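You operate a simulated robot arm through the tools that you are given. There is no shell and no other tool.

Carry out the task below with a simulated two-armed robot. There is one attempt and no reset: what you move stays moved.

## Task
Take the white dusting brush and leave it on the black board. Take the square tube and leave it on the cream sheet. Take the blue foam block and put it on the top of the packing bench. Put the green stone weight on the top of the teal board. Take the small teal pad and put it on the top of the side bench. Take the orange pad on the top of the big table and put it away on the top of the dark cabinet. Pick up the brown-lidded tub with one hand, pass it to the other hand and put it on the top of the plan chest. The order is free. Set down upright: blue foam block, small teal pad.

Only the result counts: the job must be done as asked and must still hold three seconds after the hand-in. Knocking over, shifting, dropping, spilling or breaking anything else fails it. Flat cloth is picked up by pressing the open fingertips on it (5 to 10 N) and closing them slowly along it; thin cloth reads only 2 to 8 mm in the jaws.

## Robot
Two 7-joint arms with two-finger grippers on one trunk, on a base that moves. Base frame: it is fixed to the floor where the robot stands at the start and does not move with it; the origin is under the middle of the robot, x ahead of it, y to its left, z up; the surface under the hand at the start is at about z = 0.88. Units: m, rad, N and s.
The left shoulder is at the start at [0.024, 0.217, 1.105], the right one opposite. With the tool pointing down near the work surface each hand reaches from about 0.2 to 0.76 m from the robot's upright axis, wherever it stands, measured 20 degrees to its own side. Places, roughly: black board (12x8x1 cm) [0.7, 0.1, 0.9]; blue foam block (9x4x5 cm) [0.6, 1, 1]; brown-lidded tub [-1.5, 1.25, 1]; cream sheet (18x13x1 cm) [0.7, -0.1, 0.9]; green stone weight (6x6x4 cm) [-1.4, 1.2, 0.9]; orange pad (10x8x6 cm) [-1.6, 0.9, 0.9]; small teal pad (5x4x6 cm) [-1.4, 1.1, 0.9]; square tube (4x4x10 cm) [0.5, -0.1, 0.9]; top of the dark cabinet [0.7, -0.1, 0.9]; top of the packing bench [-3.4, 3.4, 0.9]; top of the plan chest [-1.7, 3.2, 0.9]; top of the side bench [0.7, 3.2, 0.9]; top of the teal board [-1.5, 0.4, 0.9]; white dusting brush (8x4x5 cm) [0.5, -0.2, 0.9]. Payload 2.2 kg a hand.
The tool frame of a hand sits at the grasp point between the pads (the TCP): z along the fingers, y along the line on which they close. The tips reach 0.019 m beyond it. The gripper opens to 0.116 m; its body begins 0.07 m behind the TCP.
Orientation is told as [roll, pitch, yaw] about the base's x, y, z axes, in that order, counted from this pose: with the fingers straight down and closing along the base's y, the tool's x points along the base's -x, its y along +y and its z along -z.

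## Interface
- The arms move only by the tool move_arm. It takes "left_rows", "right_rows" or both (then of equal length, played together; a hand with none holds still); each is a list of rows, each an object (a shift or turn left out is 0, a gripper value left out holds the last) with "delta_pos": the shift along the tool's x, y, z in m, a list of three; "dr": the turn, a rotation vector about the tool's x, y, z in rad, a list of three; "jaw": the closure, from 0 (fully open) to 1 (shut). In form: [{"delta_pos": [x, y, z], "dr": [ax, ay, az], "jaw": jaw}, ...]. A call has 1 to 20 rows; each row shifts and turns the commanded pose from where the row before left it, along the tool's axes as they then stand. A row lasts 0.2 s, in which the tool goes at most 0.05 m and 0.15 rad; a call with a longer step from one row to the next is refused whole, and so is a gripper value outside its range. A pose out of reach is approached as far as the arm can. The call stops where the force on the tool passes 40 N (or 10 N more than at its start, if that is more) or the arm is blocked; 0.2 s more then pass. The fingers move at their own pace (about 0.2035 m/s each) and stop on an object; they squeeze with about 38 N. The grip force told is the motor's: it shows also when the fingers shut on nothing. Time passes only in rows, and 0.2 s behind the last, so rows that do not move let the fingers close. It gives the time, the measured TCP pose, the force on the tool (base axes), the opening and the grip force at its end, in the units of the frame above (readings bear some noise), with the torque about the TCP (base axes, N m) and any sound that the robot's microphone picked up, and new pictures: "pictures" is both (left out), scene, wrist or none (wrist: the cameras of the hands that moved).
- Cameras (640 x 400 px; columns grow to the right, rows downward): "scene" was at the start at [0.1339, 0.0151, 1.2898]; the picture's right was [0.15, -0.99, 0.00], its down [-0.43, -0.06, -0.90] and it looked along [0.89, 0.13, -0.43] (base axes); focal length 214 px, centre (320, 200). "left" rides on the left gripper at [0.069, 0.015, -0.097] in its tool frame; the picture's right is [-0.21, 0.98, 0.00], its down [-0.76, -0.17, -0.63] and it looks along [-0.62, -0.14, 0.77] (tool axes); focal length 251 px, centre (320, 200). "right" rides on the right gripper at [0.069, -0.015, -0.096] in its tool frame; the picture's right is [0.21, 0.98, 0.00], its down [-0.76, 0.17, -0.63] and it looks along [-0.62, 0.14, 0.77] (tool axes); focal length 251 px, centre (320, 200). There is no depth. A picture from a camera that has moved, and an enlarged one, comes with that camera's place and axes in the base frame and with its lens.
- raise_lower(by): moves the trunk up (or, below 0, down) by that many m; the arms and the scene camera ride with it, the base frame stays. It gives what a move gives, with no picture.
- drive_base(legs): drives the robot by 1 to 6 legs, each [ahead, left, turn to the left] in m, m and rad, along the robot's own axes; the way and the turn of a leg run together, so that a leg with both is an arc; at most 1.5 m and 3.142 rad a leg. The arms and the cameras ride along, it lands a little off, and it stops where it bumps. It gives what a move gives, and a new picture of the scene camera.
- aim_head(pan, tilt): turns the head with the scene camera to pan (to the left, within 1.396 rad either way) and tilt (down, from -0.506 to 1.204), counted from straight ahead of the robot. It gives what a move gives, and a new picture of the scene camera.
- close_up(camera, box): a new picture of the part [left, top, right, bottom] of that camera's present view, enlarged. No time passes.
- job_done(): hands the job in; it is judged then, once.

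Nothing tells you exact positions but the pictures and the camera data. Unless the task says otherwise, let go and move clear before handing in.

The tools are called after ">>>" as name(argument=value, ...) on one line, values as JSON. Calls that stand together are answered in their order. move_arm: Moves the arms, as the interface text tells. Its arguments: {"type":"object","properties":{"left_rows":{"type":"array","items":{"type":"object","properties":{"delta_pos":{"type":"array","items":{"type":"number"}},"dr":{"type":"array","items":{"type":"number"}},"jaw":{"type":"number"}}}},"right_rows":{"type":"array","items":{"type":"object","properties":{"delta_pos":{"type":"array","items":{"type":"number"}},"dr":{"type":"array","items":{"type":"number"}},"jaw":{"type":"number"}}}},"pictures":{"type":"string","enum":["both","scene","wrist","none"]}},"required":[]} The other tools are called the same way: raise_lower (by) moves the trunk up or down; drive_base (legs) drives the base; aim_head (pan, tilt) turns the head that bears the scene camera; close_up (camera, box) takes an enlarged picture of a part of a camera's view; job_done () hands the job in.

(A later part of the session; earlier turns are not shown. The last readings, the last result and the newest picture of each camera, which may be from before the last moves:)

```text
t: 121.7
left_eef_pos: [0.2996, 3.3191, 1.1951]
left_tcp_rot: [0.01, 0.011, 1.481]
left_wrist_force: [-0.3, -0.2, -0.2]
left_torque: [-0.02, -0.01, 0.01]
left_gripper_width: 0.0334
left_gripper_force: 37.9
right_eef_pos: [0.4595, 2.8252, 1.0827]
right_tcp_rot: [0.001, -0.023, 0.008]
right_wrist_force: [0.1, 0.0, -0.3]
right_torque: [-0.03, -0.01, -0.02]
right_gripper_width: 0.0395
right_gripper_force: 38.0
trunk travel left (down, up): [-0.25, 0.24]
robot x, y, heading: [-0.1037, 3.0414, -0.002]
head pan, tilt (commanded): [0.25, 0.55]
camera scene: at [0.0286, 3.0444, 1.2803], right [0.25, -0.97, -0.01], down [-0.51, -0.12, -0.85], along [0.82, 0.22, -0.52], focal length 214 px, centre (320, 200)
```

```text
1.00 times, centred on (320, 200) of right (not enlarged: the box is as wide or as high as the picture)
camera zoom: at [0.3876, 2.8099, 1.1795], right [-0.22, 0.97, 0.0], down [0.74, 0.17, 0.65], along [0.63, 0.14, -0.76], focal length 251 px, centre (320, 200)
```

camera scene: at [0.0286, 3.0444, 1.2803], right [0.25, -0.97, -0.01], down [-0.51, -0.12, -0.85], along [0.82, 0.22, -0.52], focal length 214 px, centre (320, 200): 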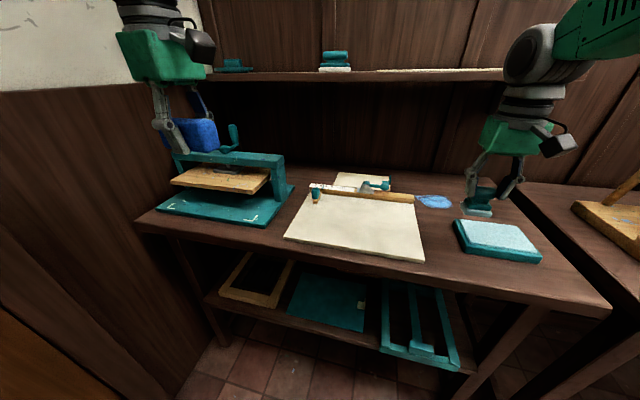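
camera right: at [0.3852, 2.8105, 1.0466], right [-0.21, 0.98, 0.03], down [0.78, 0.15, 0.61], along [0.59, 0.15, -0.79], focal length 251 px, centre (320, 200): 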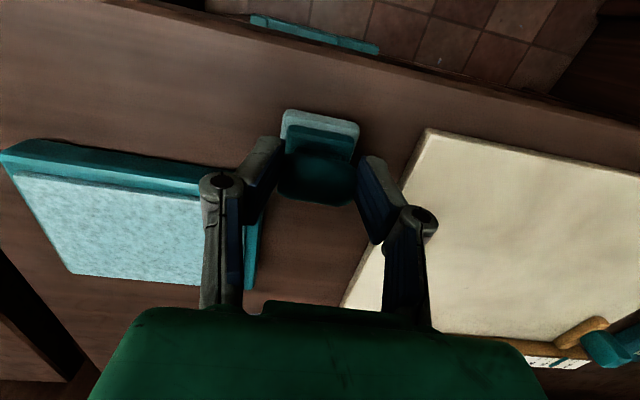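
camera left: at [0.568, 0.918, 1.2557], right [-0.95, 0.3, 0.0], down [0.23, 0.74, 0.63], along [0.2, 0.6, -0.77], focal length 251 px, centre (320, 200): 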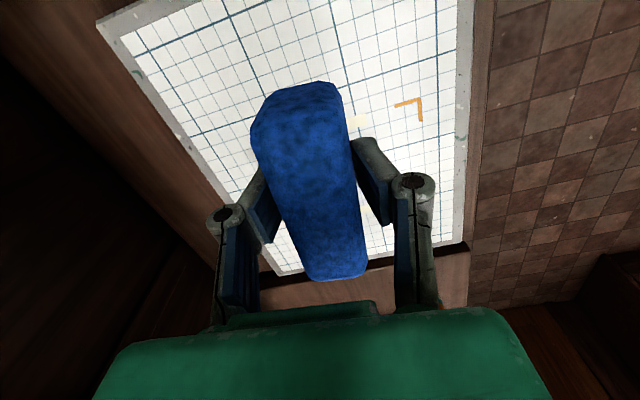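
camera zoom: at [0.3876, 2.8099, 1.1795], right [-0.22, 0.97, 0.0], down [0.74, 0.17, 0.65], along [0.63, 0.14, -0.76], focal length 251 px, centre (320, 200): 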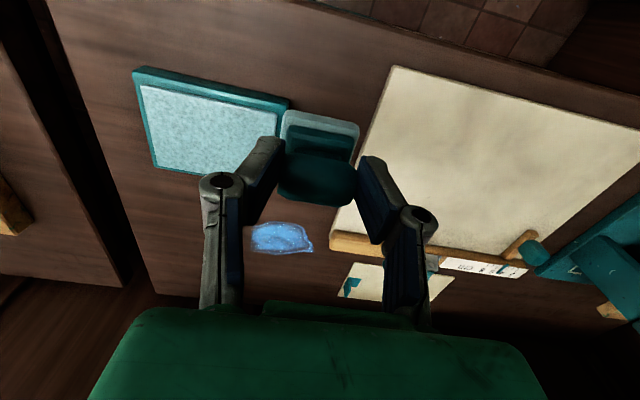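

Now the arm is in an easy pose. I'll shift 2 cm left, then lower.

>>> move_arm(right_rows=[{"delta_pos": [0.006, 0.018, 0.02]}, {"delta_pos": [0, 0, 0.045]}, {"delta_pos": [0, 0, 0.045]}, {"delta_pos": [0, 0, 0.03]}, {}], pictures="scene")

>>> close_up(camera="scene", box=[380, 150, 580, 275])

```text
t: 122.9
left_eef_pos: [0.2961, 3.3519, 1.186]
left_tcp_rot: [0.018, 0.038, 1.484]
left_wrist_force: [-0.2, 1.2, -0.5]
left_torque: [-0.06, -0.04, -0.01]
left_gripper_width: 0.0338
left_gripper_force: 38.6
right_eef_pos: [0.4545, 2.8705, 0.9513]
right_tcp_rot: [-0.025, -0.026, 0.01]
right_wrist_force: [0.6, 0.7, -0.5]
right_torque: [-0.1, -0.03, 0.0]
right_gripper_width: 0.0394
right_gripper_force: 38.7
trunk travel left (down, up): [-0.25, 0.24]
robot x, y, heading: [-0.0991, 3.0406, 0.007]
head pan, tilt (commanded): [0.25, 0.55]
camera scene: at [0.028, 3.0809, 1.2797], right [0.25, -0.97, 0.01], down [-0.51, -0.14, -0.85], along [0.82, 0.21, -0.53], focal length 214 px, centre (320, 200)
```

scene: 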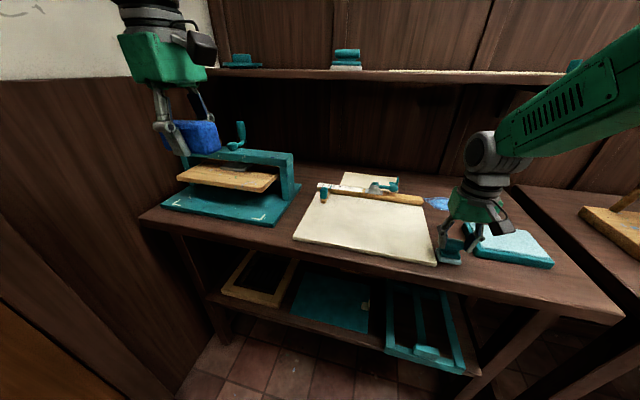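

```text
3.20 times, centred on (480, 212) of scene
camera zoom: at [0.028, 3.0809, 1.2797], right [0.25, -0.97, 0.01], down [-0.51, -0.14, -0.85], along [0.82, 0.21, -0.53], focal length 686 px, centre (-192, 160)
```

zoom: 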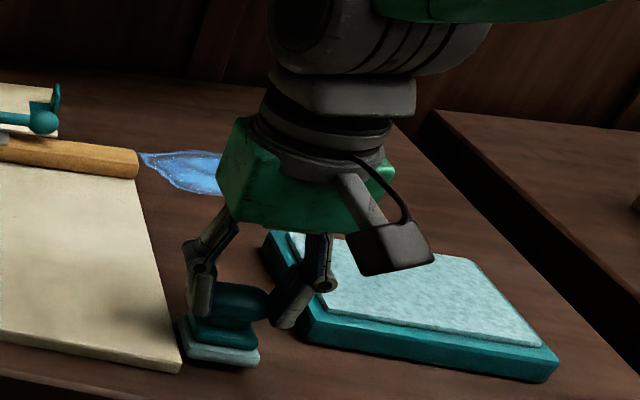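

The whole body swayed about 3 cm after the drive. I'll wait a moment for it to settle and re-read.

>>> move_arm(right_rows=[{}, {}, {}, {}, {}], pictures="both")

```text
t: 124.1
left_eef_pos: [0.2991, 3.3181, 1.1913]
left_tcp_rot: [0.02, 0.012, 1.477]
left_wrist_force: [-0.1, -0.2, 0.5]
left_torque: [0.05, 0.0, 0.01]
left_gripper_width: 0.0338
left_gripper_force: 37.8
right_eef_pos: [0.455, 2.8435, 0.9463]
right_tcp_rot: [-0.003, -0.026, 0.008]
right_wrist_force: [0.7, 0.4, -1.2]
right_torque: [0.04, 0.01, 0.04]
right_gripper_width: 0.0394
right_gripper_force: 37.7
trunk travel left (down, up): [-0.25, 0.24]
robot x, y, heading: [-0.1011, 3.0323, 0.002]
head pan, tilt (commanded): [0.25, 0.55]
camera scene: at [0.0286, 3.0454, 1.2803], right [0.25, -0.97, -0.01], down [-0.51, -0.12, -0.85], along [0.82, 0.22, -0.52], focal length 214 px, centre (320, 200)
camera right: at [0.3833, 2.8272, 1.0425], right [-0.22, 0.98, -0.01], down [0.74, 0.17, 0.65], along [0.64, 0.14, -0.76], focal length 251 px, centre (320, 200)
```

scene: 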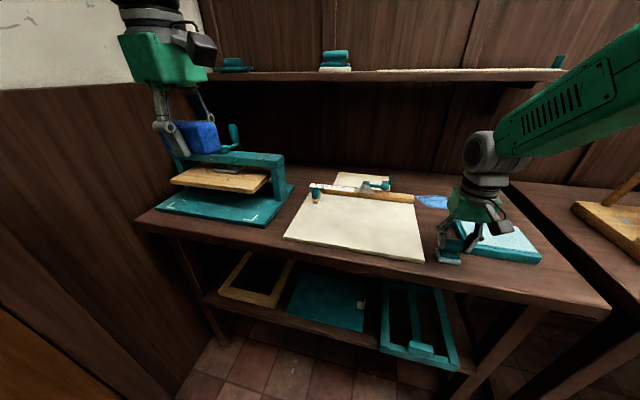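
right: 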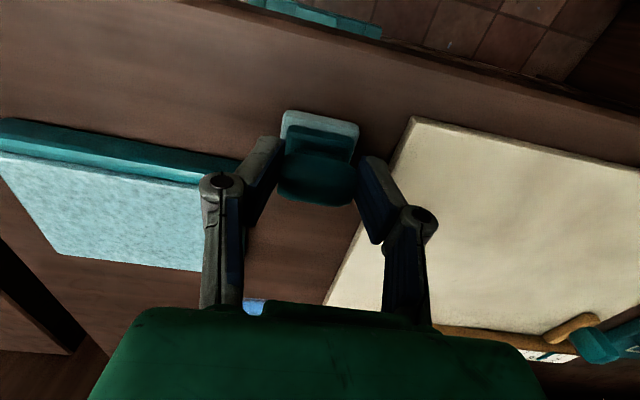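

The robot is rocking slightly, probably because the left elbow is pressing against the head. I'll lift the right hand a little, extend the left hand forward to relieve the contact, and centre the head.

>>> move_arm(right_rows=[{"delta_pos": [0, 0, -0.03]}, {}, {}, {}], left_rows=[{"delta_pos": [0, -0.035, -0.005]}, {"delta_pos": [0, -0.035, -0.005]}, {"delta_pos": [0, -0.035, 0]}, {}], pictures="none")

>>> aim_head(pan=0.0, tilt=0.6)

>>> move_arm(right_rows=[{}, {}, {}], pictures="scene")

```text
t: 125.1
left_eef_pos: [0.4024, 3.317, 1.2076]
left_tcp_rot: [0.006, 0.015, 1.48]
left_wrist_force: [-0.2, -0.6, -0.2]
left_torque: [0.06, -0.01, 0.01]
left_gripper_width: 0.0336
left_gripper_force: 38.1
right_eef_pos: [0.4528, 2.8492, 0.9788]
right_tcp_rot: [-0.007, -0.026, 0.01]
right_wrist_force: [0.8, 0.4, -1.0]
right_torque: [0.0, 0.0, 0.02]
right_gripper_width: 0.0398
right_gripper_force: 38.3
trunk travel left (down, up): [-0.25, 0.24]
robot x, y, heading: [-0.1019, 3.0368, -0.001]
head pan, tilt (commanded): [0.25, 0.55]
```

```text
t: 125.9
left_eef_pos: [0.4043, 3.3151, 1.2062]
left_tcp_rot: [0.008, 0.015, 1.481]
left_wrist_force: [-0.6, -0.4, -0.3]
left_torque: [-0.02, 0.0, 0.01]
left_gripper_width: 0.0339
left_gripper_force: 38.5
right_eef_pos: [0.4549, 2.8468, 0.9771]
right_tcp_rot: [-0.007, -0.025, 0.008]
right_wrist_force: [0.0, -0.5, -1.2]
right_torque: [-0.01, 0.01, 0.0]
right_gripper_width: 0.0396
right_gripper_force: 37.9
trunk travel left (down, up): [-0.25, 0.24]
robot x, y, heading: [-0.1015, 3.0354, 0.005]
head pan, tilt (commanded): [0.0, 0.6]
camera scene: at [0.0306, 3.0273, 1.2755], right [0.0, -1.0, -0.01], down [-0.57, 0.0, -0.82], along [0.82, 0.01, -0.57], focal length 214 px, centre (320, 200)
```

scene: 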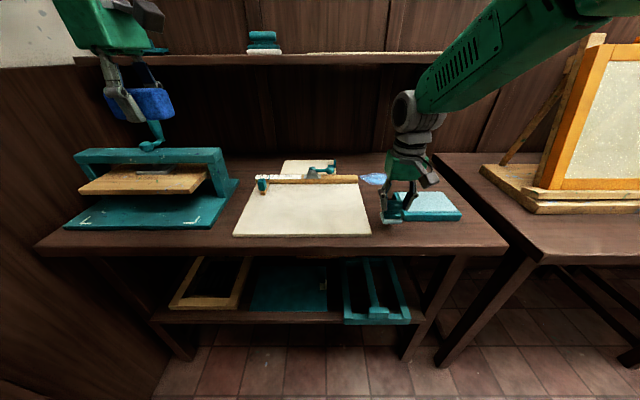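

```text
t: 126.7
left_eef_pos: [0.404, 3.3174, 1.2043]
left_tcp_rot: [0.006, 0.016, 1.481]
left_wrist_force: [-0.1, -1.1, -0.7]
left_torque: [0.05, -0.01, -0.03]
left_gripper_width: 0.0338
left_gripper_force: 38.3
right_eef_pos: [0.4548, 2.8497, 0.9775]
right_tcp_rot: [-0.008, -0.023, 0.007]
right_wrist_force: [0.0, -0.5, 0.6]
right_torque: [0.03, 0.0, 0.0]
right_gripper_width: 0.0396
right_gripper_force: 38.2
trunk travel left (down, up): [-0.25, 0.24]
robot x, y, heading: [-0.1021, 3.036, -0.003]
head pan, tilt (commanded): [0.0, 0.6]
camera scene: at [0.0305, 3.0313, 1.2756], right [0.0, -1.0, 0.0], down [-0.57, 0.0, -0.82], along [0.82, 0.0, -0.57], focal length 214 px, centre (320, 200)
```

scene: 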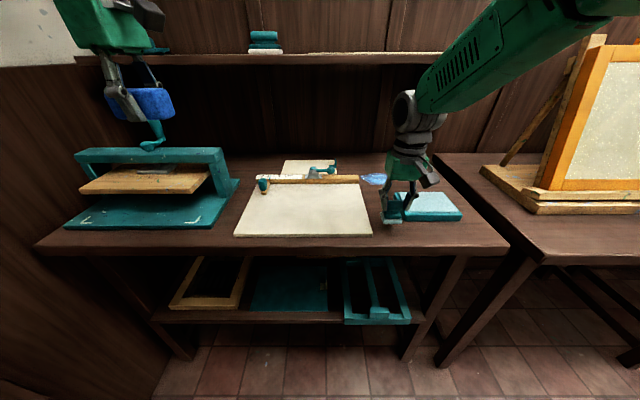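

It's steady now. Lowering again.

>>> move_arm(right_rows=[{"delta_pos": [0, 0, 0.025]}, {"delta_pos": [0, 0, 0.015]}, {"delta_pos": [0, 0, 0.005]}, {}], pictures="none")

>>> close_up(camera="scene", box=[350, 150, 480, 240])

```text
t: 127.7
left_eef_pos: [0.4015, 3.3285, 1.2055]
left_tcp_rot: [0.006, 0.022, 1.48]
left_wrist_force: [-0.7, -0.2, -0.5]
left_torque: [0.01, 0.03, 0.03]
left_gripper_width: 0.0337
left_gripper_force: 38.4
right_eef_pos: [0.4534, 2.8566, 0.936]
right_tcp_rot: [-0.016, -0.031, 0.009]
right_wrist_force: [2.4, 5.5, 24.1]
right_torque: [0.24, -0.37, 0.15]
right_gripper_width: 0.0396
right_gripper_force: 38.0
trunk travel left (down, up): [-0.25, 0.24]
robot x, y, heading: [-0.1022, 3.0382, 0.007]
head pan, tilt (commanded): [0.0, 0.6]
```

```text
4.44 times, centred on (415, 195) of scene
camera zoom: at [0.0272, 3.0415, 1.2761], right [0.0, -1.0, 0.0], down [-0.57, 0.0, -0.82], along [0.82, 0.0, -0.57], focal length 953 px, centre (-102, 222)
```

zoom: 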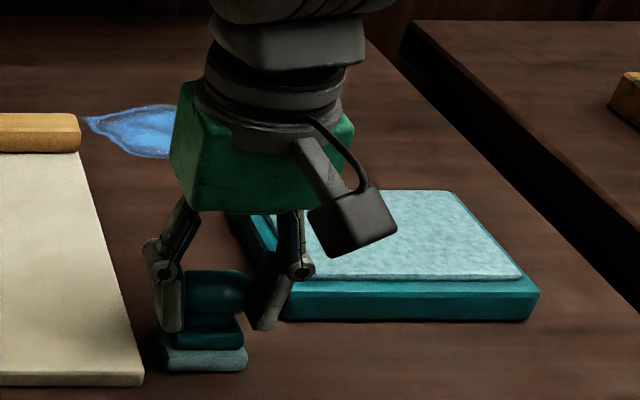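

The pad is down with 24 N at TCP z = 0.936. I'll ease off 3 mm, then open and rise.

>>> move_arm(right_rows=[{"delta_pos": [0, 0, -0.003]}, {}, {}], pictures="none")

```text
t: 128.5
left_eef_pos: [0.4038, 3.327, 1.2046]
left_tcp_rot: [0.005, 0.02, 1.478]
left_wrist_force: [1.0, -0.8, -0.4]
left_torque: [0.0, 0.0, -0.02]
left_gripper_width: 0.0336
left_gripper_force: 38.2
right_eef_pos: [0.454, 2.8555, 0.9357]
right_tcp_rot: [-0.015, -0.022, 0.008]
right_wrist_force: [-0.8, 0.4, 6.6]
right_torque: [-0.01, -0.15, 0.02]
right_gripper_width: 0.04
right_gripper_force: 38.0
trunk travel left (down, up): [-0.25, 0.24]
robot x, y, heading: [-0.1018, 3.0414, 0.001]
head pan, tilt (commanded): [0.0, 0.6]
```

>>> move_arm(right_rows=[{"jaw": 0.5}, {"jaw": 0.48}, {}, {"delta_pos": [0, 0, -0.02]}, {"delta_pos": [0, 0, -0.03]}, {"delta_pos": [0, 0, -0.045]}, {"delta_pos": [0, 0, -0.045]}, {"delta_pos": [0, 0, -0.045]}, {}], pictures="both")

>>> close_up(camera="scene", box=[350, 150, 480, 240])

```text
t: 130.5
left_eef_pos: [0.4043, 3.3264, 1.2033]
left_tcp_rot: [0.009, 0.021, 1.48]
left_wrist_force: [0.1, 0.9, -0.1]
left_torque: [-0.02, 0.0, 0.0]
left_gripper_width: 0.0337
left_gripper_force: 38.3
right_eef_pos: [0.4529, 2.8567, 1.1192]
right_tcp_rot: [-0.013, -0.024, 0.007]
right_wrist_force: [0.3, -0.4, 0.0]
right_torque: [0.0, -0.02, 0.0]
right_gripper_width: 0.0602
right_gripper_force: 0.0
trunk travel left (down, up): [-0.25, 0.24]
robot x, y, heading: [-0.0995, 3.0354, 0.002]
head pan, tilt (commanded): [0.0, 0.6]
camera scene: at [0.0307, 3.0383, 1.2755], right [0.0, -1.0, 0.0], down [-0.57, 0.0, -0.82], along [0.82, 0.0, -0.57], focal length 214 px, centre (320, 200)
camera right: at [0.3804, 2.8426, 1.2151], right [-0.22, 0.97, -0.02], down [0.74, 0.18, 0.65], along [0.64, 0.13, -0.76], focal length 251 px, centre (320, 200)
```

scene: 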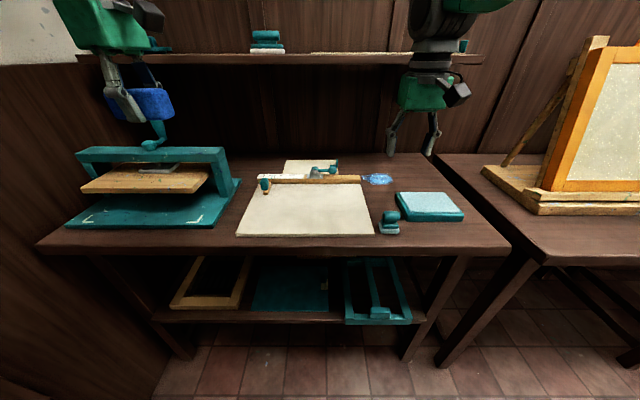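
right: 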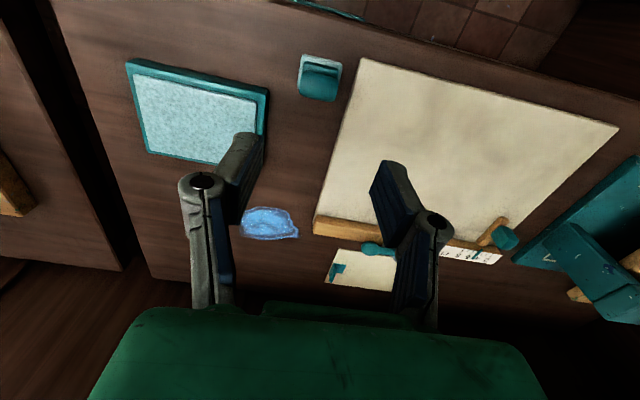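

```text
4.44 times, centred on (415, 195) of scene
camera zoom: at [0.0307, 3.0383, 1.2755], right [0.0, -1.0, 0.0], down [-0.57, 0.0, -0.82], along [0.82, 0.0, -0.57], focal length 953 px, centre (-102, 222)
```

zoom: 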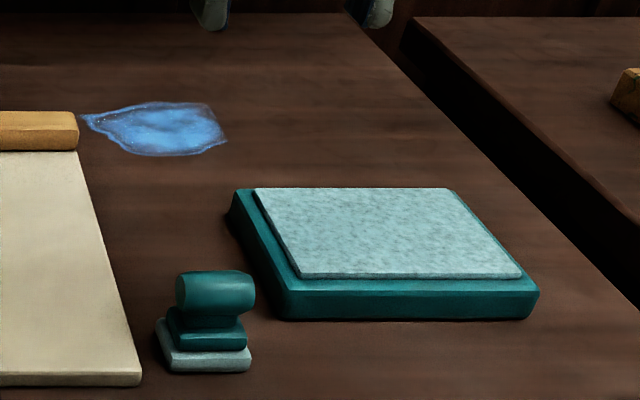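

The teal pad stands upright on the side bench. I'll tuck the right hand, back off and turn to face west toward the packing bench.

>>> move_arm(right_rows=[{"delta_pos": [0.03, -0.02, -0.035], "jaw": 0.3}, {"delta_pos": [0.03, -0.02, -0.035]}, {"delta_pos": [0.03, 0, -0.01]}, {}], pictures="none")

>>> drive_base(legs=[[-0.35, 0, 0], [0, -0.5, 0], [0, 0, 1.571], [0, 0, 1.5]])

>>> aim_head(pan=0.0, tilt=0.35)

```text
refused: row 1 steps farther than a row can; nothing moved
```

```text
t: 142.9
left_eef_pos: [-0.9597, 2.2633, 1.2045]
left_tcp_rot: [0.009, 0.023, -1.683]
left_wrist_force: [0.3, -0.1, -0.3]
left_torque: [0.03, -0.01, 0.01]
left_gripper_width: 0.0335
left_gripper_force: 38.3
right_eef_pos: [-0.9983, 2.7338, 1.1192]
right_tcp_rot: [-0.014, -0.025, 3.127]
right_wrist_force: [0.1, -0.3, -0.6]
right_torque: [0.03, -0.02, 0.03]
right_gripper_width: 0.0605
right_gripper_force: 0.1
trunk travel left (down, up): [-0.25, 0.24]
robot x, y, heading: [-0.4487, 2.54, 3.128]
head pan, tilt (commanded): [0.0, 0.6]
camera scene: at [-0.5804, 2.5493, 1.2756], right [0.02, 1.0, 0.0], down [0.57, -0.01, -0.82], along [-0.82, 0.01, -0.57], focal length 214 px, centre (320, 200)
```

scene: 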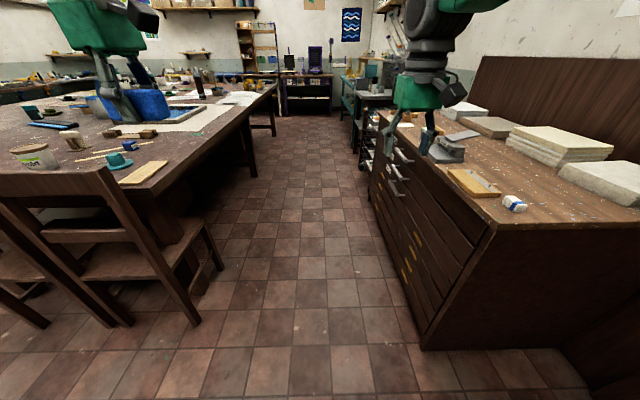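

```text
t: 143.6
left_eef_pos: [-0.9563, 2.2666, 1.2059]
left_tcp_rot: [0.003, 0.019, -1.682]
left_wrist_force: [0.8, 0.9, -0.3]
left_torque: [-0.04, 0.0, -0.01]
left_gripper_width: 0.034
left_gripper_force: 37.7
right_eef_pos: [-0.9946, 2.7375, 1.1209]
right_tcp_rot: [-0.013, -0.03, 3.128]
right_wrist_force: [-0.2, 0.7, -0.8]
right_torque: [-0.06, 0.01, -0.02]
right_gripper_width: 0.0602
right_gripper_force: 0.0
trunk travel left (down, up): [-0.25, 0.24]
robot x, y, heading: [-0.4512, 2.5435, 3.115]
head pan, tilt (commanded): [0.0, 0.351]
camera scene: at [-0.5847, 2.5577, 1.2983], right [0.02, 1.0, -0.01], down [0.35, -0.02, -0.94], along [-0.94, 0.02, -0.35], focal length 214 px, centre (320, 200)
```

scene: 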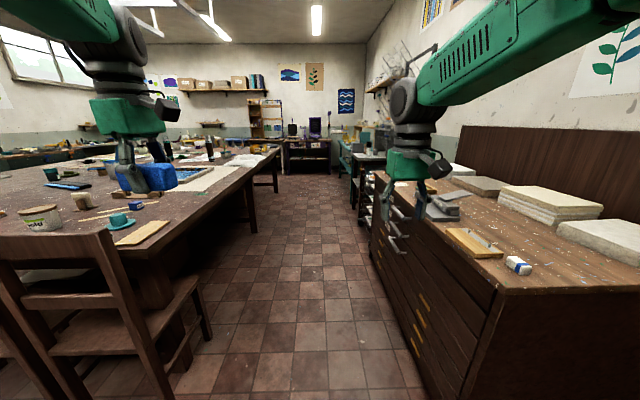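

The aisle is clear between the table's north edge (y≈2.0) and the plan chest's front (y≈3.05). I'll tuck the right arm up and drive west along the aisle.

>>> move_arm(right_rows=[{"delta_pos": [0.03, 0, -0.035], "jaw": 0.3}, {"delta_pos": [0.03, 0, -0.035]}, {"delta_pos": [0.03, 0, -0.01]}, {}], pictures="none")

>>> drive_base(legs=[[1.4, 0, 0.013]])

>>> aim_head(pan=-0.5, tilt=0.4)

```text
t: 144.6
left_eef_pos: [-0.9583, 2.2547, 1.2035]
left_tcp_rot: [0.004, 0.029, -1.682]
left_wrist_force: [-0.4, -0.5, -0.3]
left_torque: [0.02, -0.01, 0.02]
left_gripper_width: 0.0338
left_gripper_force: 37.7
right_eef_pos: [-0.9051, 2.7244, 1.2006]
right_tcp_rot: [-0.021, -0.028, 3.129]
right_wrist_force: [0.8, 0.1, 0.2]
right_torque: [0.03, -0.01, 0.0]
right_gripper_width: 0.081
right_gripper_force: 0.0
trunk travel left (down, up): [-0.25, 0.24]
robot x, y, heading: [-0.4462, 2.5425, 3.125]
head pan, tilt (commanded): [0.0, 0.351]
```

```text
t: 151.6
left_eef_pos: [-2.3478, 2.272, 1.2031]
left_tcp_rot: [0.003, 0.032, -1.676]
left_wrist_force: [0.7, -0.1, -1.0]
left_torque: [0.05, -0.01, 0.03]
left_gripper_width: 0.0339
left_gripper_force: 38.0
right_eef_pos: [-2.2984, 2.741, 1.2003]
right_tcp_rot: [-0.024, -0.028, 3.135]
right_wrist_force: [-0.4, -0.8, 0.6]
right_torque: [0.02, 0.0, -0.04]
right_gripper_width: 0.0812
right_gripper_force: 0.0
trunk travel left (down, up): [-0.25, 0.24]
robot x, y, heading: [-1.8434, 2.5633, 3.132]
head pan, tilt (commanded): [0.0, 0.351]
camera scene: at [-1.9773, 2.5639, 1.2984], right [0.01, 1.0, 0.0], down [0.35, 0.0, -0.94], along [-0.94, 0.01, -0.35], focal length 214 px, centre (320, 200)
```

scene: 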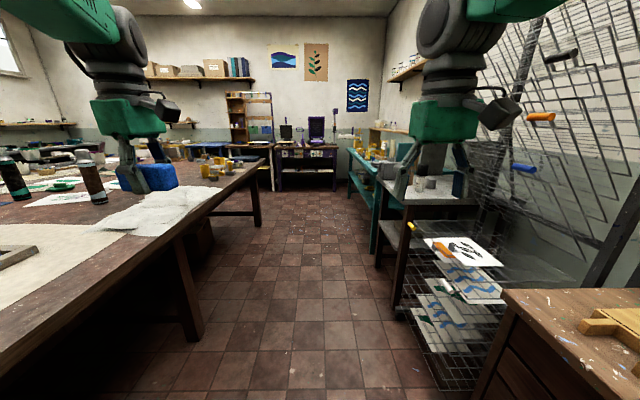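

```text
t: 152.5
left_eef_pos: [-2.3455, 2.2674, 1.2036]
left_tcp_rot: [0.0, 0.032, -1.674]
left_wrist_force: [0.7, -0.4, 0.1]
left_torque: [0.08, -0.01, -0.04]
left_gripper_width: 0.0337
left_gripper_force: 38.1
right_eef_pos: [-2.2951, 2.7374, 1.204]
right_tcp_rot: [-0.027, -0.03, 3.137]
right_wrist_force: [-0.3, 0.0, -0.1]
right_torque: [0.05, 0.01, -0.03]
right_gripper_width: 0.0811
right_gripper_force: 0.0
trunk travel left (down, up): [-0.25, 0.24]
robot x, y, heading: [-1.8409, 2.5641, 3.127]
head pan, tilt (commanded): [-0.499, 0.4]
camera scene: at [-1.9647, 2.6046, 1.2941], right [0.49, 0.87, 0.0], down [0.34, -0.19, -0.92], along [-0.8, 0.45, -0.39], focal length 214 px, centre (320, 200)
```

scene: 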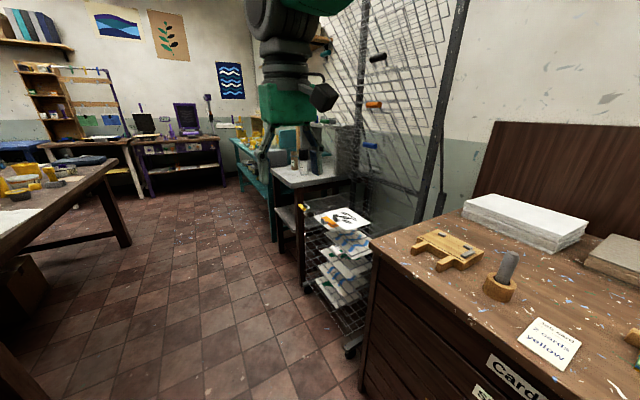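

The packing bench is the grey-topped one past the drying rack, near (-3.3, 3.3). I'll drive further west and turn to face it.

>>> drive_base(legs=[[1.4, 0, 0]])

>>> aim_head(pan=-0.9, tilt=0.45)

```text
t: 159.5
left_eef_pos: [-3.7476, 2.2783, 1.203]
left_tcp_rot: [0.0, 0.032, -1.665]
left_wrist_force: [0.6, -1.0, -0.4]
left_torque: [0.04, -0.01, -0.01]
left_gripper_width: 0.0339
left_gripper_force: 38.1
right_eef_pos: [-3.7003, 2.7489, 1.2027]
right_tcp_rot: [-0.024, -0.029, -3.14]
right_wrist_force: [0.6, 0.3, 0.3]
right_torque: [0.0, 0.01, 0.0]
right_gripper_width: 0.0814
right_gripper_force: 0.1
trunk travel left (down, up): [-0.25, 0.24]
robot x, y, heading: [-3.2442, 2.5755, 3.133]
head pan, tilt (commanded): [-0.499, 0.4]
camera scene: at [-3.3696, 2.6187, 1.2941], right [0.48, 0.88, 0.0], down [0.34, -0.19, -0.92], along [-0.81, 0.45, -0.39], focal length 214 px, centre (320, 200)
```

scene: 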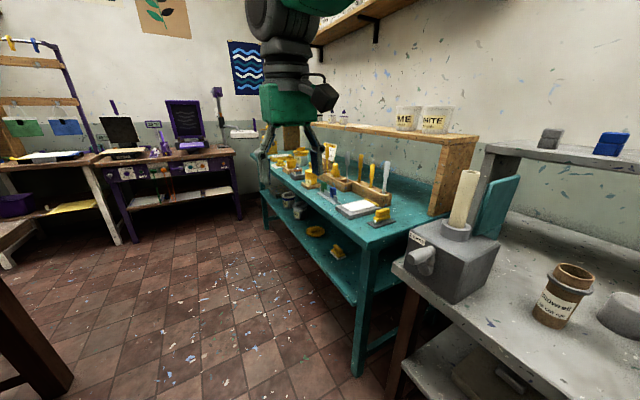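

```text
t: 160.4
left_eef_pos: [-3.7453, 2.282, 1.2074]
left_tcp_rot: [-0.003, 0.028, -1.666]
left_wrist_force: [0.0, -0.6, -0.5]
left_torque: [0.0, 0.03, -0.01]
left_gripper_width: 0.0336
left_gripper_force: 38.0
right_eef_pos: [-3.6964, 2.7504, 1.2045]
right_tcp_rot: [-0.023, -0.034, -3.139]
right_wrist_force: [-0.4, -1.1, -1.2]
right_torque: [0.0, -0.02, 0.01]
right_gripper_width: 0.081
right_gripper_force: 0.0
trunk travel left (down, up): [-0.25, 0.24]
robot x, y, heading: [-3.2466, 2.5742, 3.138]
head pan, tilt (commanded): [-0.901, 0.45]
camera scene: at [-3.3449, 2.6483, 1.2894], right [0.79, 0.62, 0.0], down [0.27, -0.34, -0.9], along [-0.55, 0.71, -0.44], focal length 214 px, centre (320, 200)
```

scene: 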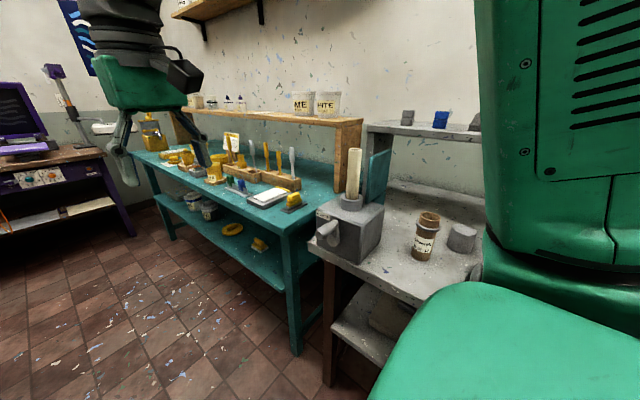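

>>> drive_base(legs=[[0, 0, -1.571]])

>>> aim_head(pan=0.0, tilt=0.5)

```text
t: 164.6
left_eef_pos: [-3.5442, 3.0738, 1.2054]
left_tcp_rot: [-0.001, 0.028, 3.052]
left_wrist_force: [-0.6, -0.1, 0.4]
left_torque: [-0.02, -0.01, -0.02]
left_gripper_width: 0.0338
left_gripper_force: 38.0
right_eef_pos: [-3.0754, 3.0293, 1.2036]
right_tcp_rot: [-0.023, -0.032, 1.579]
right_wrist_force: [-0.3, -0.1, 0.1]
right_torque: [0.02, -0.02, 0.0]
right_gripper_width: 0.0811
right_gripper_force: 0.0
trunk travel left (down, up): [-0.25, 0.24]
robot x, y, heading: [-3.2458, 2.5778, 1.574]
head pan, tilt (commanded): [-0.901, 0.45]
camera scene: at [-3.1743, 2.6763, 1.2894], right [0.62, -0.78, 0.0], down [-0.34, -0.27, -0.9], along [0.7, 0.56, -0.44], focal length 214 px, centre (320, 200)
```

scene: 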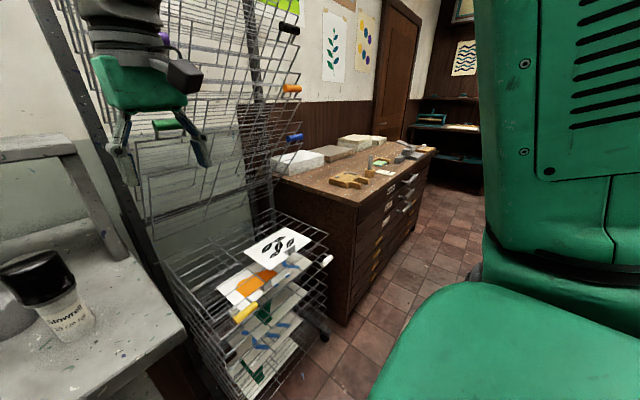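

```text
t: 165.8
left_eef_pos: [-3.5449, 3.0711, 1.2077]
left_tcp_rot: [-0.002, 0.031, 3.052]
left_wrist_force: [-0.1, 0.1, 0.7]
left_torque: [-0.01, -0.01, 0.0]
left_gripper_width: 0.0341
left_gripper_force: 38.2
right_eef_pos: [-3.0745, 3.0274, 1.2036]
right_tcp_rot: [-0.022, -0.035, 1.579]
right_wrist_force: [-0.7, -0.7, -0.8]
right_torque: [0.02, 0.0, -0.03]
right_gripper_width: 0.0812
right_gripper_force: 0.0
trunk travel left (down, up): [-0.25, 0.24]
robot x, y, heading: [-3.2433, 2.5743, 1.566]
head pan, tilt (commanded): [0.0, 0.499]
camera scene: at [-3.2464, 2.71, 1.2848], right [1.0, 0.0, 0.0], down [0.0, -0.48, -0.88], along [0.0, 0.88, -0.48], focal length 214 px, centre (320, 200)
```

scene: 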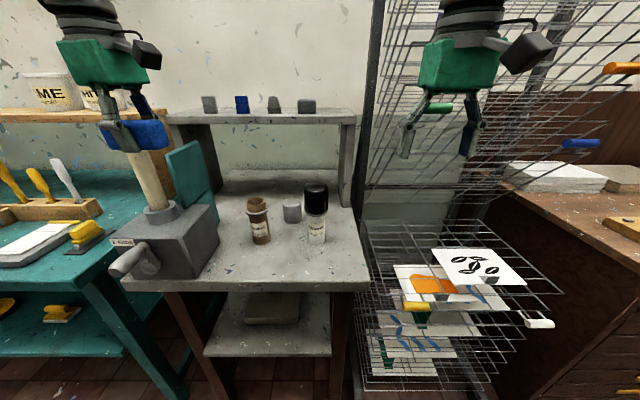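

The grey bench spans x ≈ -3.70 to -3.14 and its front edge is y ≈ 3.05, so it is the packing bench. There is a free strip in front of the jars around (-3.34, 3.10). I'll shift the base right and back a little so the left arm works in a comfortable pose.

>>> drive_base(legs=[[-0.12, -0.13, 0]])

>>> move_arm(left_rows=[{}, {}, {}, {}], pictures="both")

```text
t: 167.3
left_eef_pos: [-3.4206, 2.9492, 1.2057]
left_tcp_rot: [-0.004, 0.034, 3.053]
left_wrist_force: [-0.9, 0.1, -0.2]
left_torque: [-0.03, -0.04, -0.01]
left_gripper_width: 0.0336
left_gripper_force: 38.6
right_eef_pos: [-2.951, 2.9071, 1.2048]
right_tcp_rot: [-0.027, -0.036, 1.581]
right_wrist_force: [-1.1, -0.4, 0.5]
right_torque: [-0.04, 0.0, -0.03]
right_gripper_width: 0.0811
right_gripper_force: 0.0
trunk travel left (down, up): [-0.25, 0.24]
robot x, y, heading: [-3.117, 2.4559, 1.575]
head pan, tilt (commanded): [0.0, 0.499]
camera scene: at [-3.13, 2.59, 1.2846], right [1.0, 0.0, 0.01], down [0.01, -0.48, -0.88], along [0.0, 0.88, -0.48], focal length 214 px, centre (320, 200)
```

scene: 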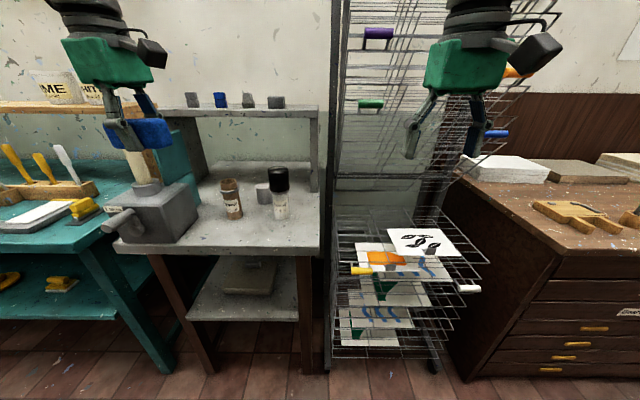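

```text
t: 168.3
left_eef_pos: [-3.3965, 2.9464, 1.2114]
left_tcp_rot: [-0.005, 0.014, 3.051]
left_wrist_force: [1.0, 0.1, -0.9]
left_torque: [-0.02, 0.05, 0.02]
left_gripper_width: 0.0336
left_gripper_force: 38.3
right_eef_pos: [-2.9257, 2.9037, 1.2035]
right_tcp_rot: [-0.009, -0.038, 1.58]
right_wrist_force: [0.6, 0.5, -0.2]
right_torque: [-0.04, 0.03, 0.02]
right_gripper_width: 0.0812
right_gripper_force: 0.2
trunk travel left (down, up): [-0.25, 0.24]
robot x, y, heading: [-3.1143, 2.456, 1.574]
head pan, tilt (commanded): [0.0, 0.499]
camera scene: at [-3.1106, 2.5896, 1.2847], right [1.0, 0.0, 0.0], down [0.0, -0.48, -0.88], along [0.0, 0.88, -0.48], focal length 214 px, centre (320, 200)
camera left: at [-3.3315, 2.9249, 1.3097], right [-0.3, -0.95, -0.01], down [-0.75, 0.23, 0.62], along [-0.59, 0.19, -0.78], focal length 251 px, centre (320, 200)
```

scene: 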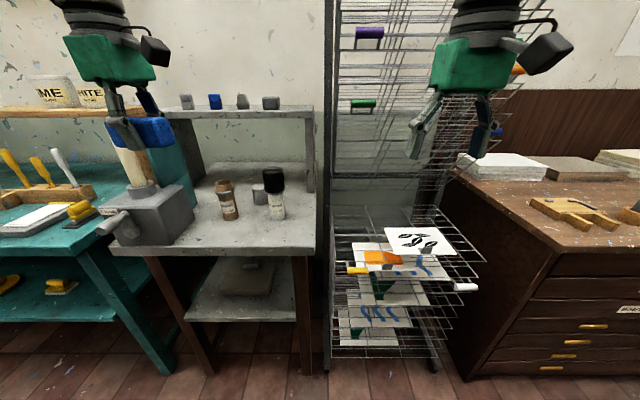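
left: 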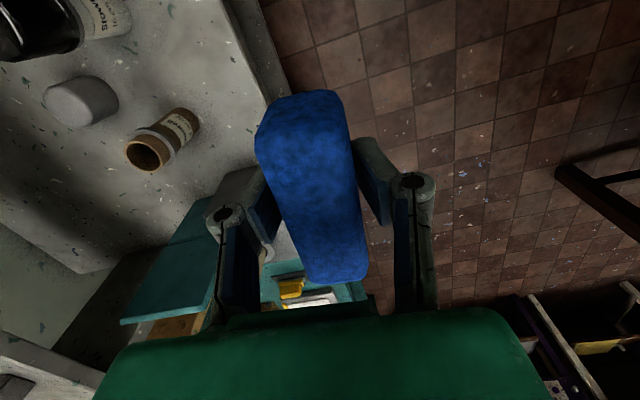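

>>> move_arm(left_rows=[{"delta_pos": [0.009, -0.0395, 0]}, {"delta_pos": [0.009, -0.0395, 0]}, {"delta_pos": [0.009, -0.0395, 0]}, {"delta_pos": [0.009, -0.0395, 0]}, {"delta_pos": [0, 0, 0.04]}, {"delta_pos": [0, 0, 0.04]}, {}, {}], pictures="both")

```text
t: 170.1
left_eef_pos: [-3.3453, 3.0993, 1.1361]
left_tcp_rot: [-0.008, 0.014, 3.051]
left_wrist_force: [1.8, 0.1, 0.6]
left_torque: [0.0, 0.06, 0.0]
left_gripper_width: 0.0338
left_gripper_force: 38.8
right_eef_pos: [-2.9247, 2.9015, 1.2028]
right_tcp_rot: [-0.008, -0.037, 1.58]
right_wrist_force: [0.3, 0.3, 0.0]
right_torque: [0.0, 0.07, -0.01]
right_gripper_width: 0.0812
right_gripper_force: 0.1
trunk travel left (down, up): [-0.25, 0.24]
robot x, y, heading: [-3.1136, 2.4548, 1.575]
head pan, tilt (commanded): [0.0, 0.499]
camera scene: at [-3.1049, 2.5888, 1.2849], right [1.0, 0.0, -0.01], down [-0.01, -0.48, -0.88], along [0.0, 0.88, -0.48], focal length 214 px, centre (320, 200)
camera left: at [-3.2802, 3.0771, 1.2326], right [-0.3, -0.95, -0.01], down [-0.75, 0.23, 0.62], along [-0.59, 0.2, -0.78], focal length 251 px, centre (320, 200)
```

scene: 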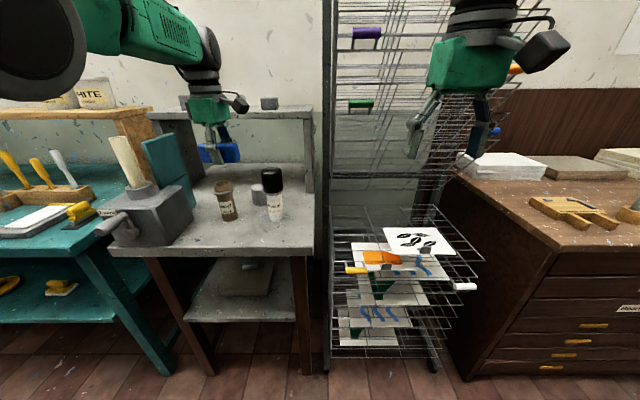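
left: 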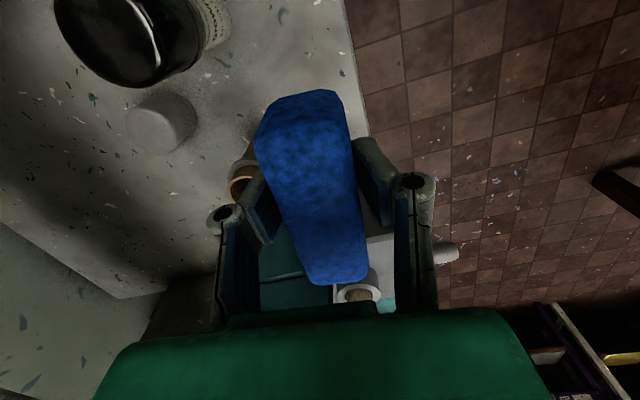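

The gripper should stay centred between the two jars, so I'll shift to about (-3.328, 3.088) and lower.

>>> move_arm(left_rows=[{"delta_pos": [0.018, 0.0095, 0]}, {"delta_pos": [0, 0, 0.045]}, {"delta_pos": [0, 0, 0.045]}, {"delta_pos": [0, 0, 0.045]}, {"delta_pos": [0, 0, 0.03]}, {}, {}], pictures="both")

>>> close_up(camera="scene", box=[160, 120, 320, 260])

```text
t: 171.7
left_eef_pos: [-3.3349, 3.0893, 0.9693]
left_tcp_rot: [-0.007, 0.021, 3.055]
left_wrist_force: [0.5, 0.4, 0.5]
left_torque: [-0.01, 0.03, 0.01]
left_gripper_width: 0.0337
left_gripper_force: 37.6
right_eef_pos: [-2.9364, 2.9027, 1.2057]
right_tcp_rot: [-0.014, -0.037, 1.581]
right_wrist_force: [-0.6, -0.4, -0.8]
right_torque: [0.01, 0.01, 0.0]
right_gripper_width: 0.0812
right_gripper_force: 0.1
trunk travel left (down, up): [-0.25, 0.24]
robot x, y, heading: [-3.1154, 2.4552, 1.567]
head pan, tilt (commanded): [0.0, 0.499]
camera scene: at [-3.1175, 2.5901, 1.2847], right [1.0, 0.0, 0.0], down [0.0, -0.48, -0.88], along [0.0, 0.88, -0.48], focal length 214 px, centre (320, 200)
camera left: at [-3.2703, 3.0671, 1.0674], right [-0.3, -0.95, -0.01], down [-0.75, 0.23, 0.62], along [-0.59, 0.19, -0.79], focal length 251 px, centre (320, 200)
```

scene: 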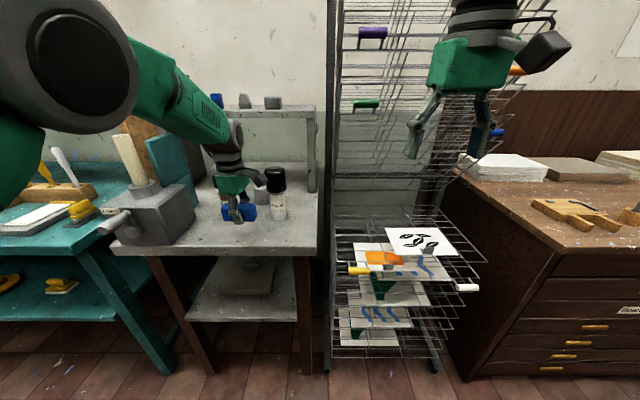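
left: 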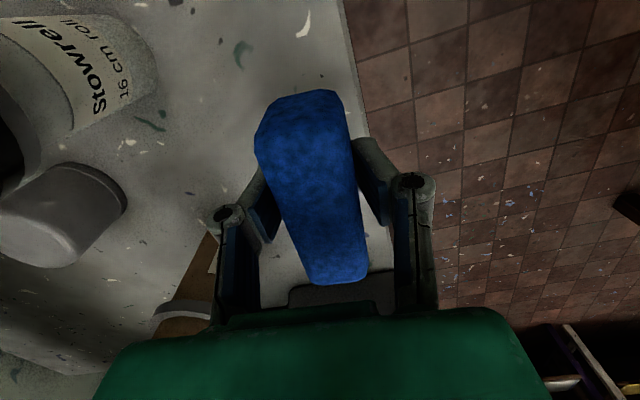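

```text
2.86 times, centred on (240, 190) of scene
camera zoom: at [-3.1175, 2.5901, 1.2847], right [1.0, 0.0, 0.0], down [0.0, -0.48, -0.88], along [0.0, 0.88, -0.48], focal length 613 px, centre (549, 229)
```

zoom: 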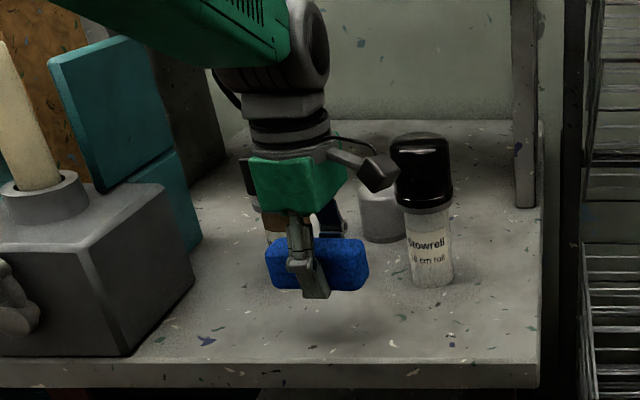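

>>> move_arm(left_rows=[{"delta_pos": [0, 0, 0.03]}, {"delta_pos": [0, 0, 0.015]}, {}, {}], pictures="none")

>>> close_up(camera="scene", box=[180, 150, 320, 260])

```text
t: 172.7
left_eef_pos: [-3.329, 3.0897, 0.9238]
left_tcp_rot: [-0.006, 0.019, 3.053]
left_wrist_force: [0.1, -0.8, 0.0]
left_torque: [-0.02, 0.01, -0.01]
left_gripper_width: 0.0337
left_gripper_force: 37.7
right_eef_pos: [-2.9329, 2.9033, 1.2044]
right_tcp_rot: [-0.013, -0.038, 1.581]
right_wrist_force: [-0.6, 0.4, 0.3]
right_torque: [0.0, 0.04, 0.0]
right_gripper_width: 0.0812
right_gripper_force: 0.0
trunk travel left (down, up): [-0.25, 0.24]
robot x, y, heading: [-3.1164, 2.4577, 1.571]
head pan, tilt (commanded): [0.0, 0.499]
```

```text
3.64 times, centred on (250, 205) of scene
camera zoom: at [-3.1104, 2.5905, 1.2846], right [1.0, 0.0, 0.0], down [0.0, -0.48, -0.88], along [0.0, 0.88, -0.48], focal length 780 px, centre (574, 182)
```

zoom: 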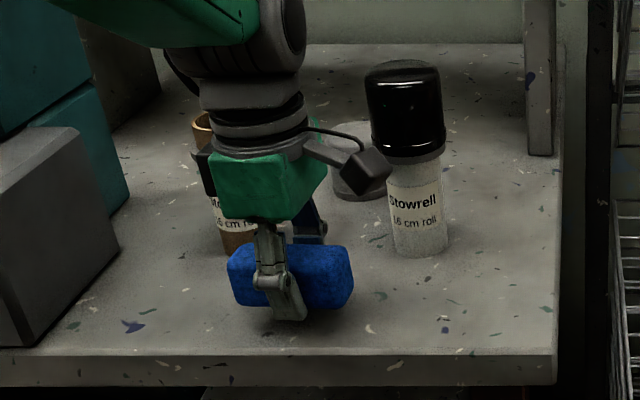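

>>> move_arm(left_rows=[{"delta_pos": [0, 0, 0.006]}, {"delta_pos": [0, 0, 0.003]}, {}], pictures="none")

```text
t: 173.5
left_eef_pos: [-3.3321, 3.0894, 0.9142]
left_tcp_rot: [-0.007, 0.021, 3.053]
left_wrist_force: [0.6, 0.7, -0.5]
left_torque: [0.01, 0.01, 0.03]
left_gripper_width: 0.0337
left_gripper_force: 38.1
right_eef_pos: [-2.9361, 2.9038, 1.2047]
right_tcp_rot: [-0.014, -0.038, 1.581]
right_wrist_force: [0.3, -0.3, 0.8]
right_torque: [0.02, 0.01, -0.01]
right_gripper_width: 0.0812
right_gripper_force: 0.1
trunk travel left (down, up): [-0.25, 0.24]
robot x, y, heading: [-3.1144, 2.4573, 1.574]
head pan, tilt (commanded): [0.0, 0.499]
```

>>> move_arm(left_rows=[{"delta_pos": [0, 0, 0.004]}, {"delta_pos": [0, 0, 0.003]}, {}], pictures="none")

```text
t: 174.3
left_eef_pos: [-3.3353, 3.09, 0.9067]
left_tcp_rot: [-0.004, 0.023, 3.054]
left_wrist_force: [-0.5, 0.4, -0.5]
left_torque: [-0.01, 0.0, -0.02]
left_gripper_width: 0.0337
left_gripper_force: 38.1
right_eef_pos: [-2.9403, 2.9034, 1.2052]
right_tcp_rot: [-0.016, -0.037, 1.583]
right_wrist_force: [-0.3, 0.5, 0.1]
right_torque: [-0.01, 0.0, 0.02]
right_gripper_width: 0.0811
right_gripper_force: 0.0
trunk travel left (down, up): [-0.25, 0.24]
robot x, y, heading: [-3.1139, 2.455, 1.574]
head pan, tilt (commanded): [0.0, 0.499]
```

>>> move_arm(left_rows=[{"delta_pos": [0, 0, 0.003]}, {"delta_pos": [0, 0, 0.002]}, {}], pictures="none")

```text
t: 175.1
left_eef_pos: [-3.3357, 3.0914, 0.9023]
left_tcp_rot: [-0.006, 0.024, 3.054]
left_wrist_force: [0.6, 0.7, 2.7]
left_torque: [-0.04, 0.12, -0.02]
left_gripper_width: 0.0337
left_gripper_force: 37.7
right_eef_pos: [-2.9389, 2.9031, 1.2052]
right_tcp_rot: [-0.016, -0.037, 1.581]
right_wrist_force: [0.5, -0.2, 0.3]
right_torque: [-0.01, 0.0, -0.01]
right_gripper_width: 0.081
right_gripper_force: 0.1
trunk travel left (down, up): [-0.25, 0.24]
robot x, y, heading: [-3.1135, 2.4538, 1.571]
head pan, tilt (commanded): [0.0, 0.499]
```

Light contact. One more millimetre, then release and rise.

>>> move_arm(left_rows=[{"delta_pos": [0, 0, 0.001]}, {"jaw": 0.6}, {"jaw": 0.5}, {"jaw": 0.45}, {}, {"delta_pos": [0, 0, -0.02]}, {"delta_pos": [0, 0, -0.04]}, {"delta_pos": [0, 0, -0.045]}, {"delta_pos": [0, 0, -0.045]}, {"delta_pos": [0, 0, -0.045]}, {}], pictures="both")

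>>> close_up(camera="scene", box=[160, 140, 320, 260])

```text
t: 177.5
left_eef_pos: [-3.3416, 3.0915, 1.0961]
left_tcp_rot: [-0.005, 0.024, 3.056]
left_wrist_force: [-0.3, -0.9, -0.3]
left_torque: [-0.03, 0.01, 0.0]
left_gripper_width: 0.064
left_gripper_force: 0.1
right_eef_pos: [-2.939, 2.9046, 1.2045]
right_tcp_rot: [-0.017, -0.036, 1.583]
right_wrist_force: [0.3, 0.5, 0.0]
right_torque: [0.01, 0.02, -0.01]
right_gripper_width: 0.0814
right_gripper_force: 0.0
trunk travel left (down, up): [-0.25, 0.24]
robot x, y, heading: [-3.1129, 2.4527, 1.573]
head pan, tilt (commanded): [0.0, 0.499]
camera scene: at [-3.1172, 2.5906, 1.2846], right [1.0, 0.0, 0.0], down [0.0, -0.48, -0.88], along [0.0, 0.88, -0.48], focal length 214 px, centre (320, 200)
camera left: at [-3.277, 3.0694, 1.1945], right [-0.3, -0.95, -0.01], down [-0.75, 0.23, 0.62], along [-0.59, 0.19, -0.79], focal length 251 px, centre (320, 200)
```

scene: 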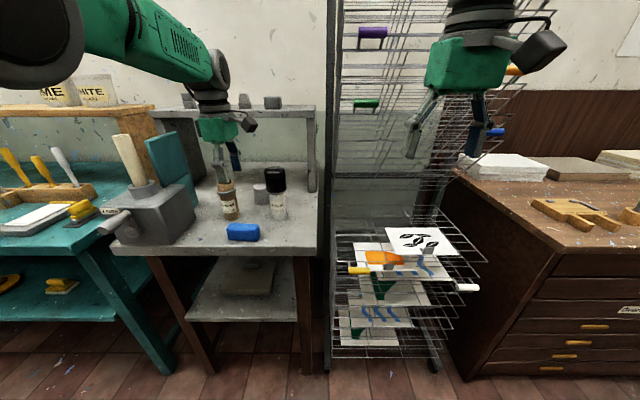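
left: 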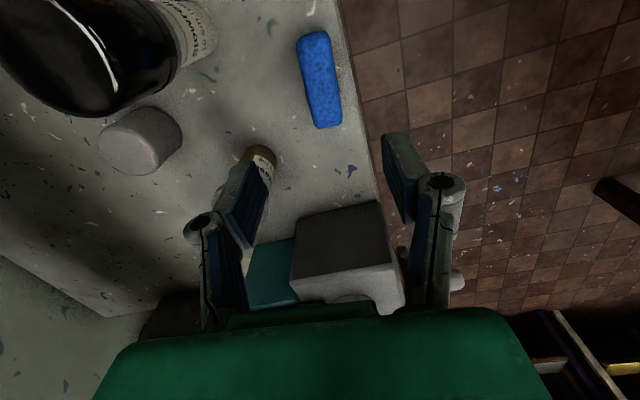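

```text
3.33 times, centred on (240, 200) of scene
camera zoom: at [-3.1172, 2.5906, 1.2846], right [1.0, 0.0, 0.0], down [0.0, -0.48, -0.88], along [0.0, 0.88, -0.48], focal length 715 px, centre (587, 200)
```

zoom: 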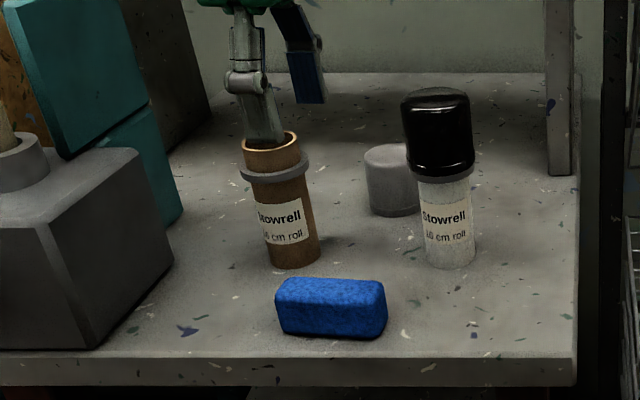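

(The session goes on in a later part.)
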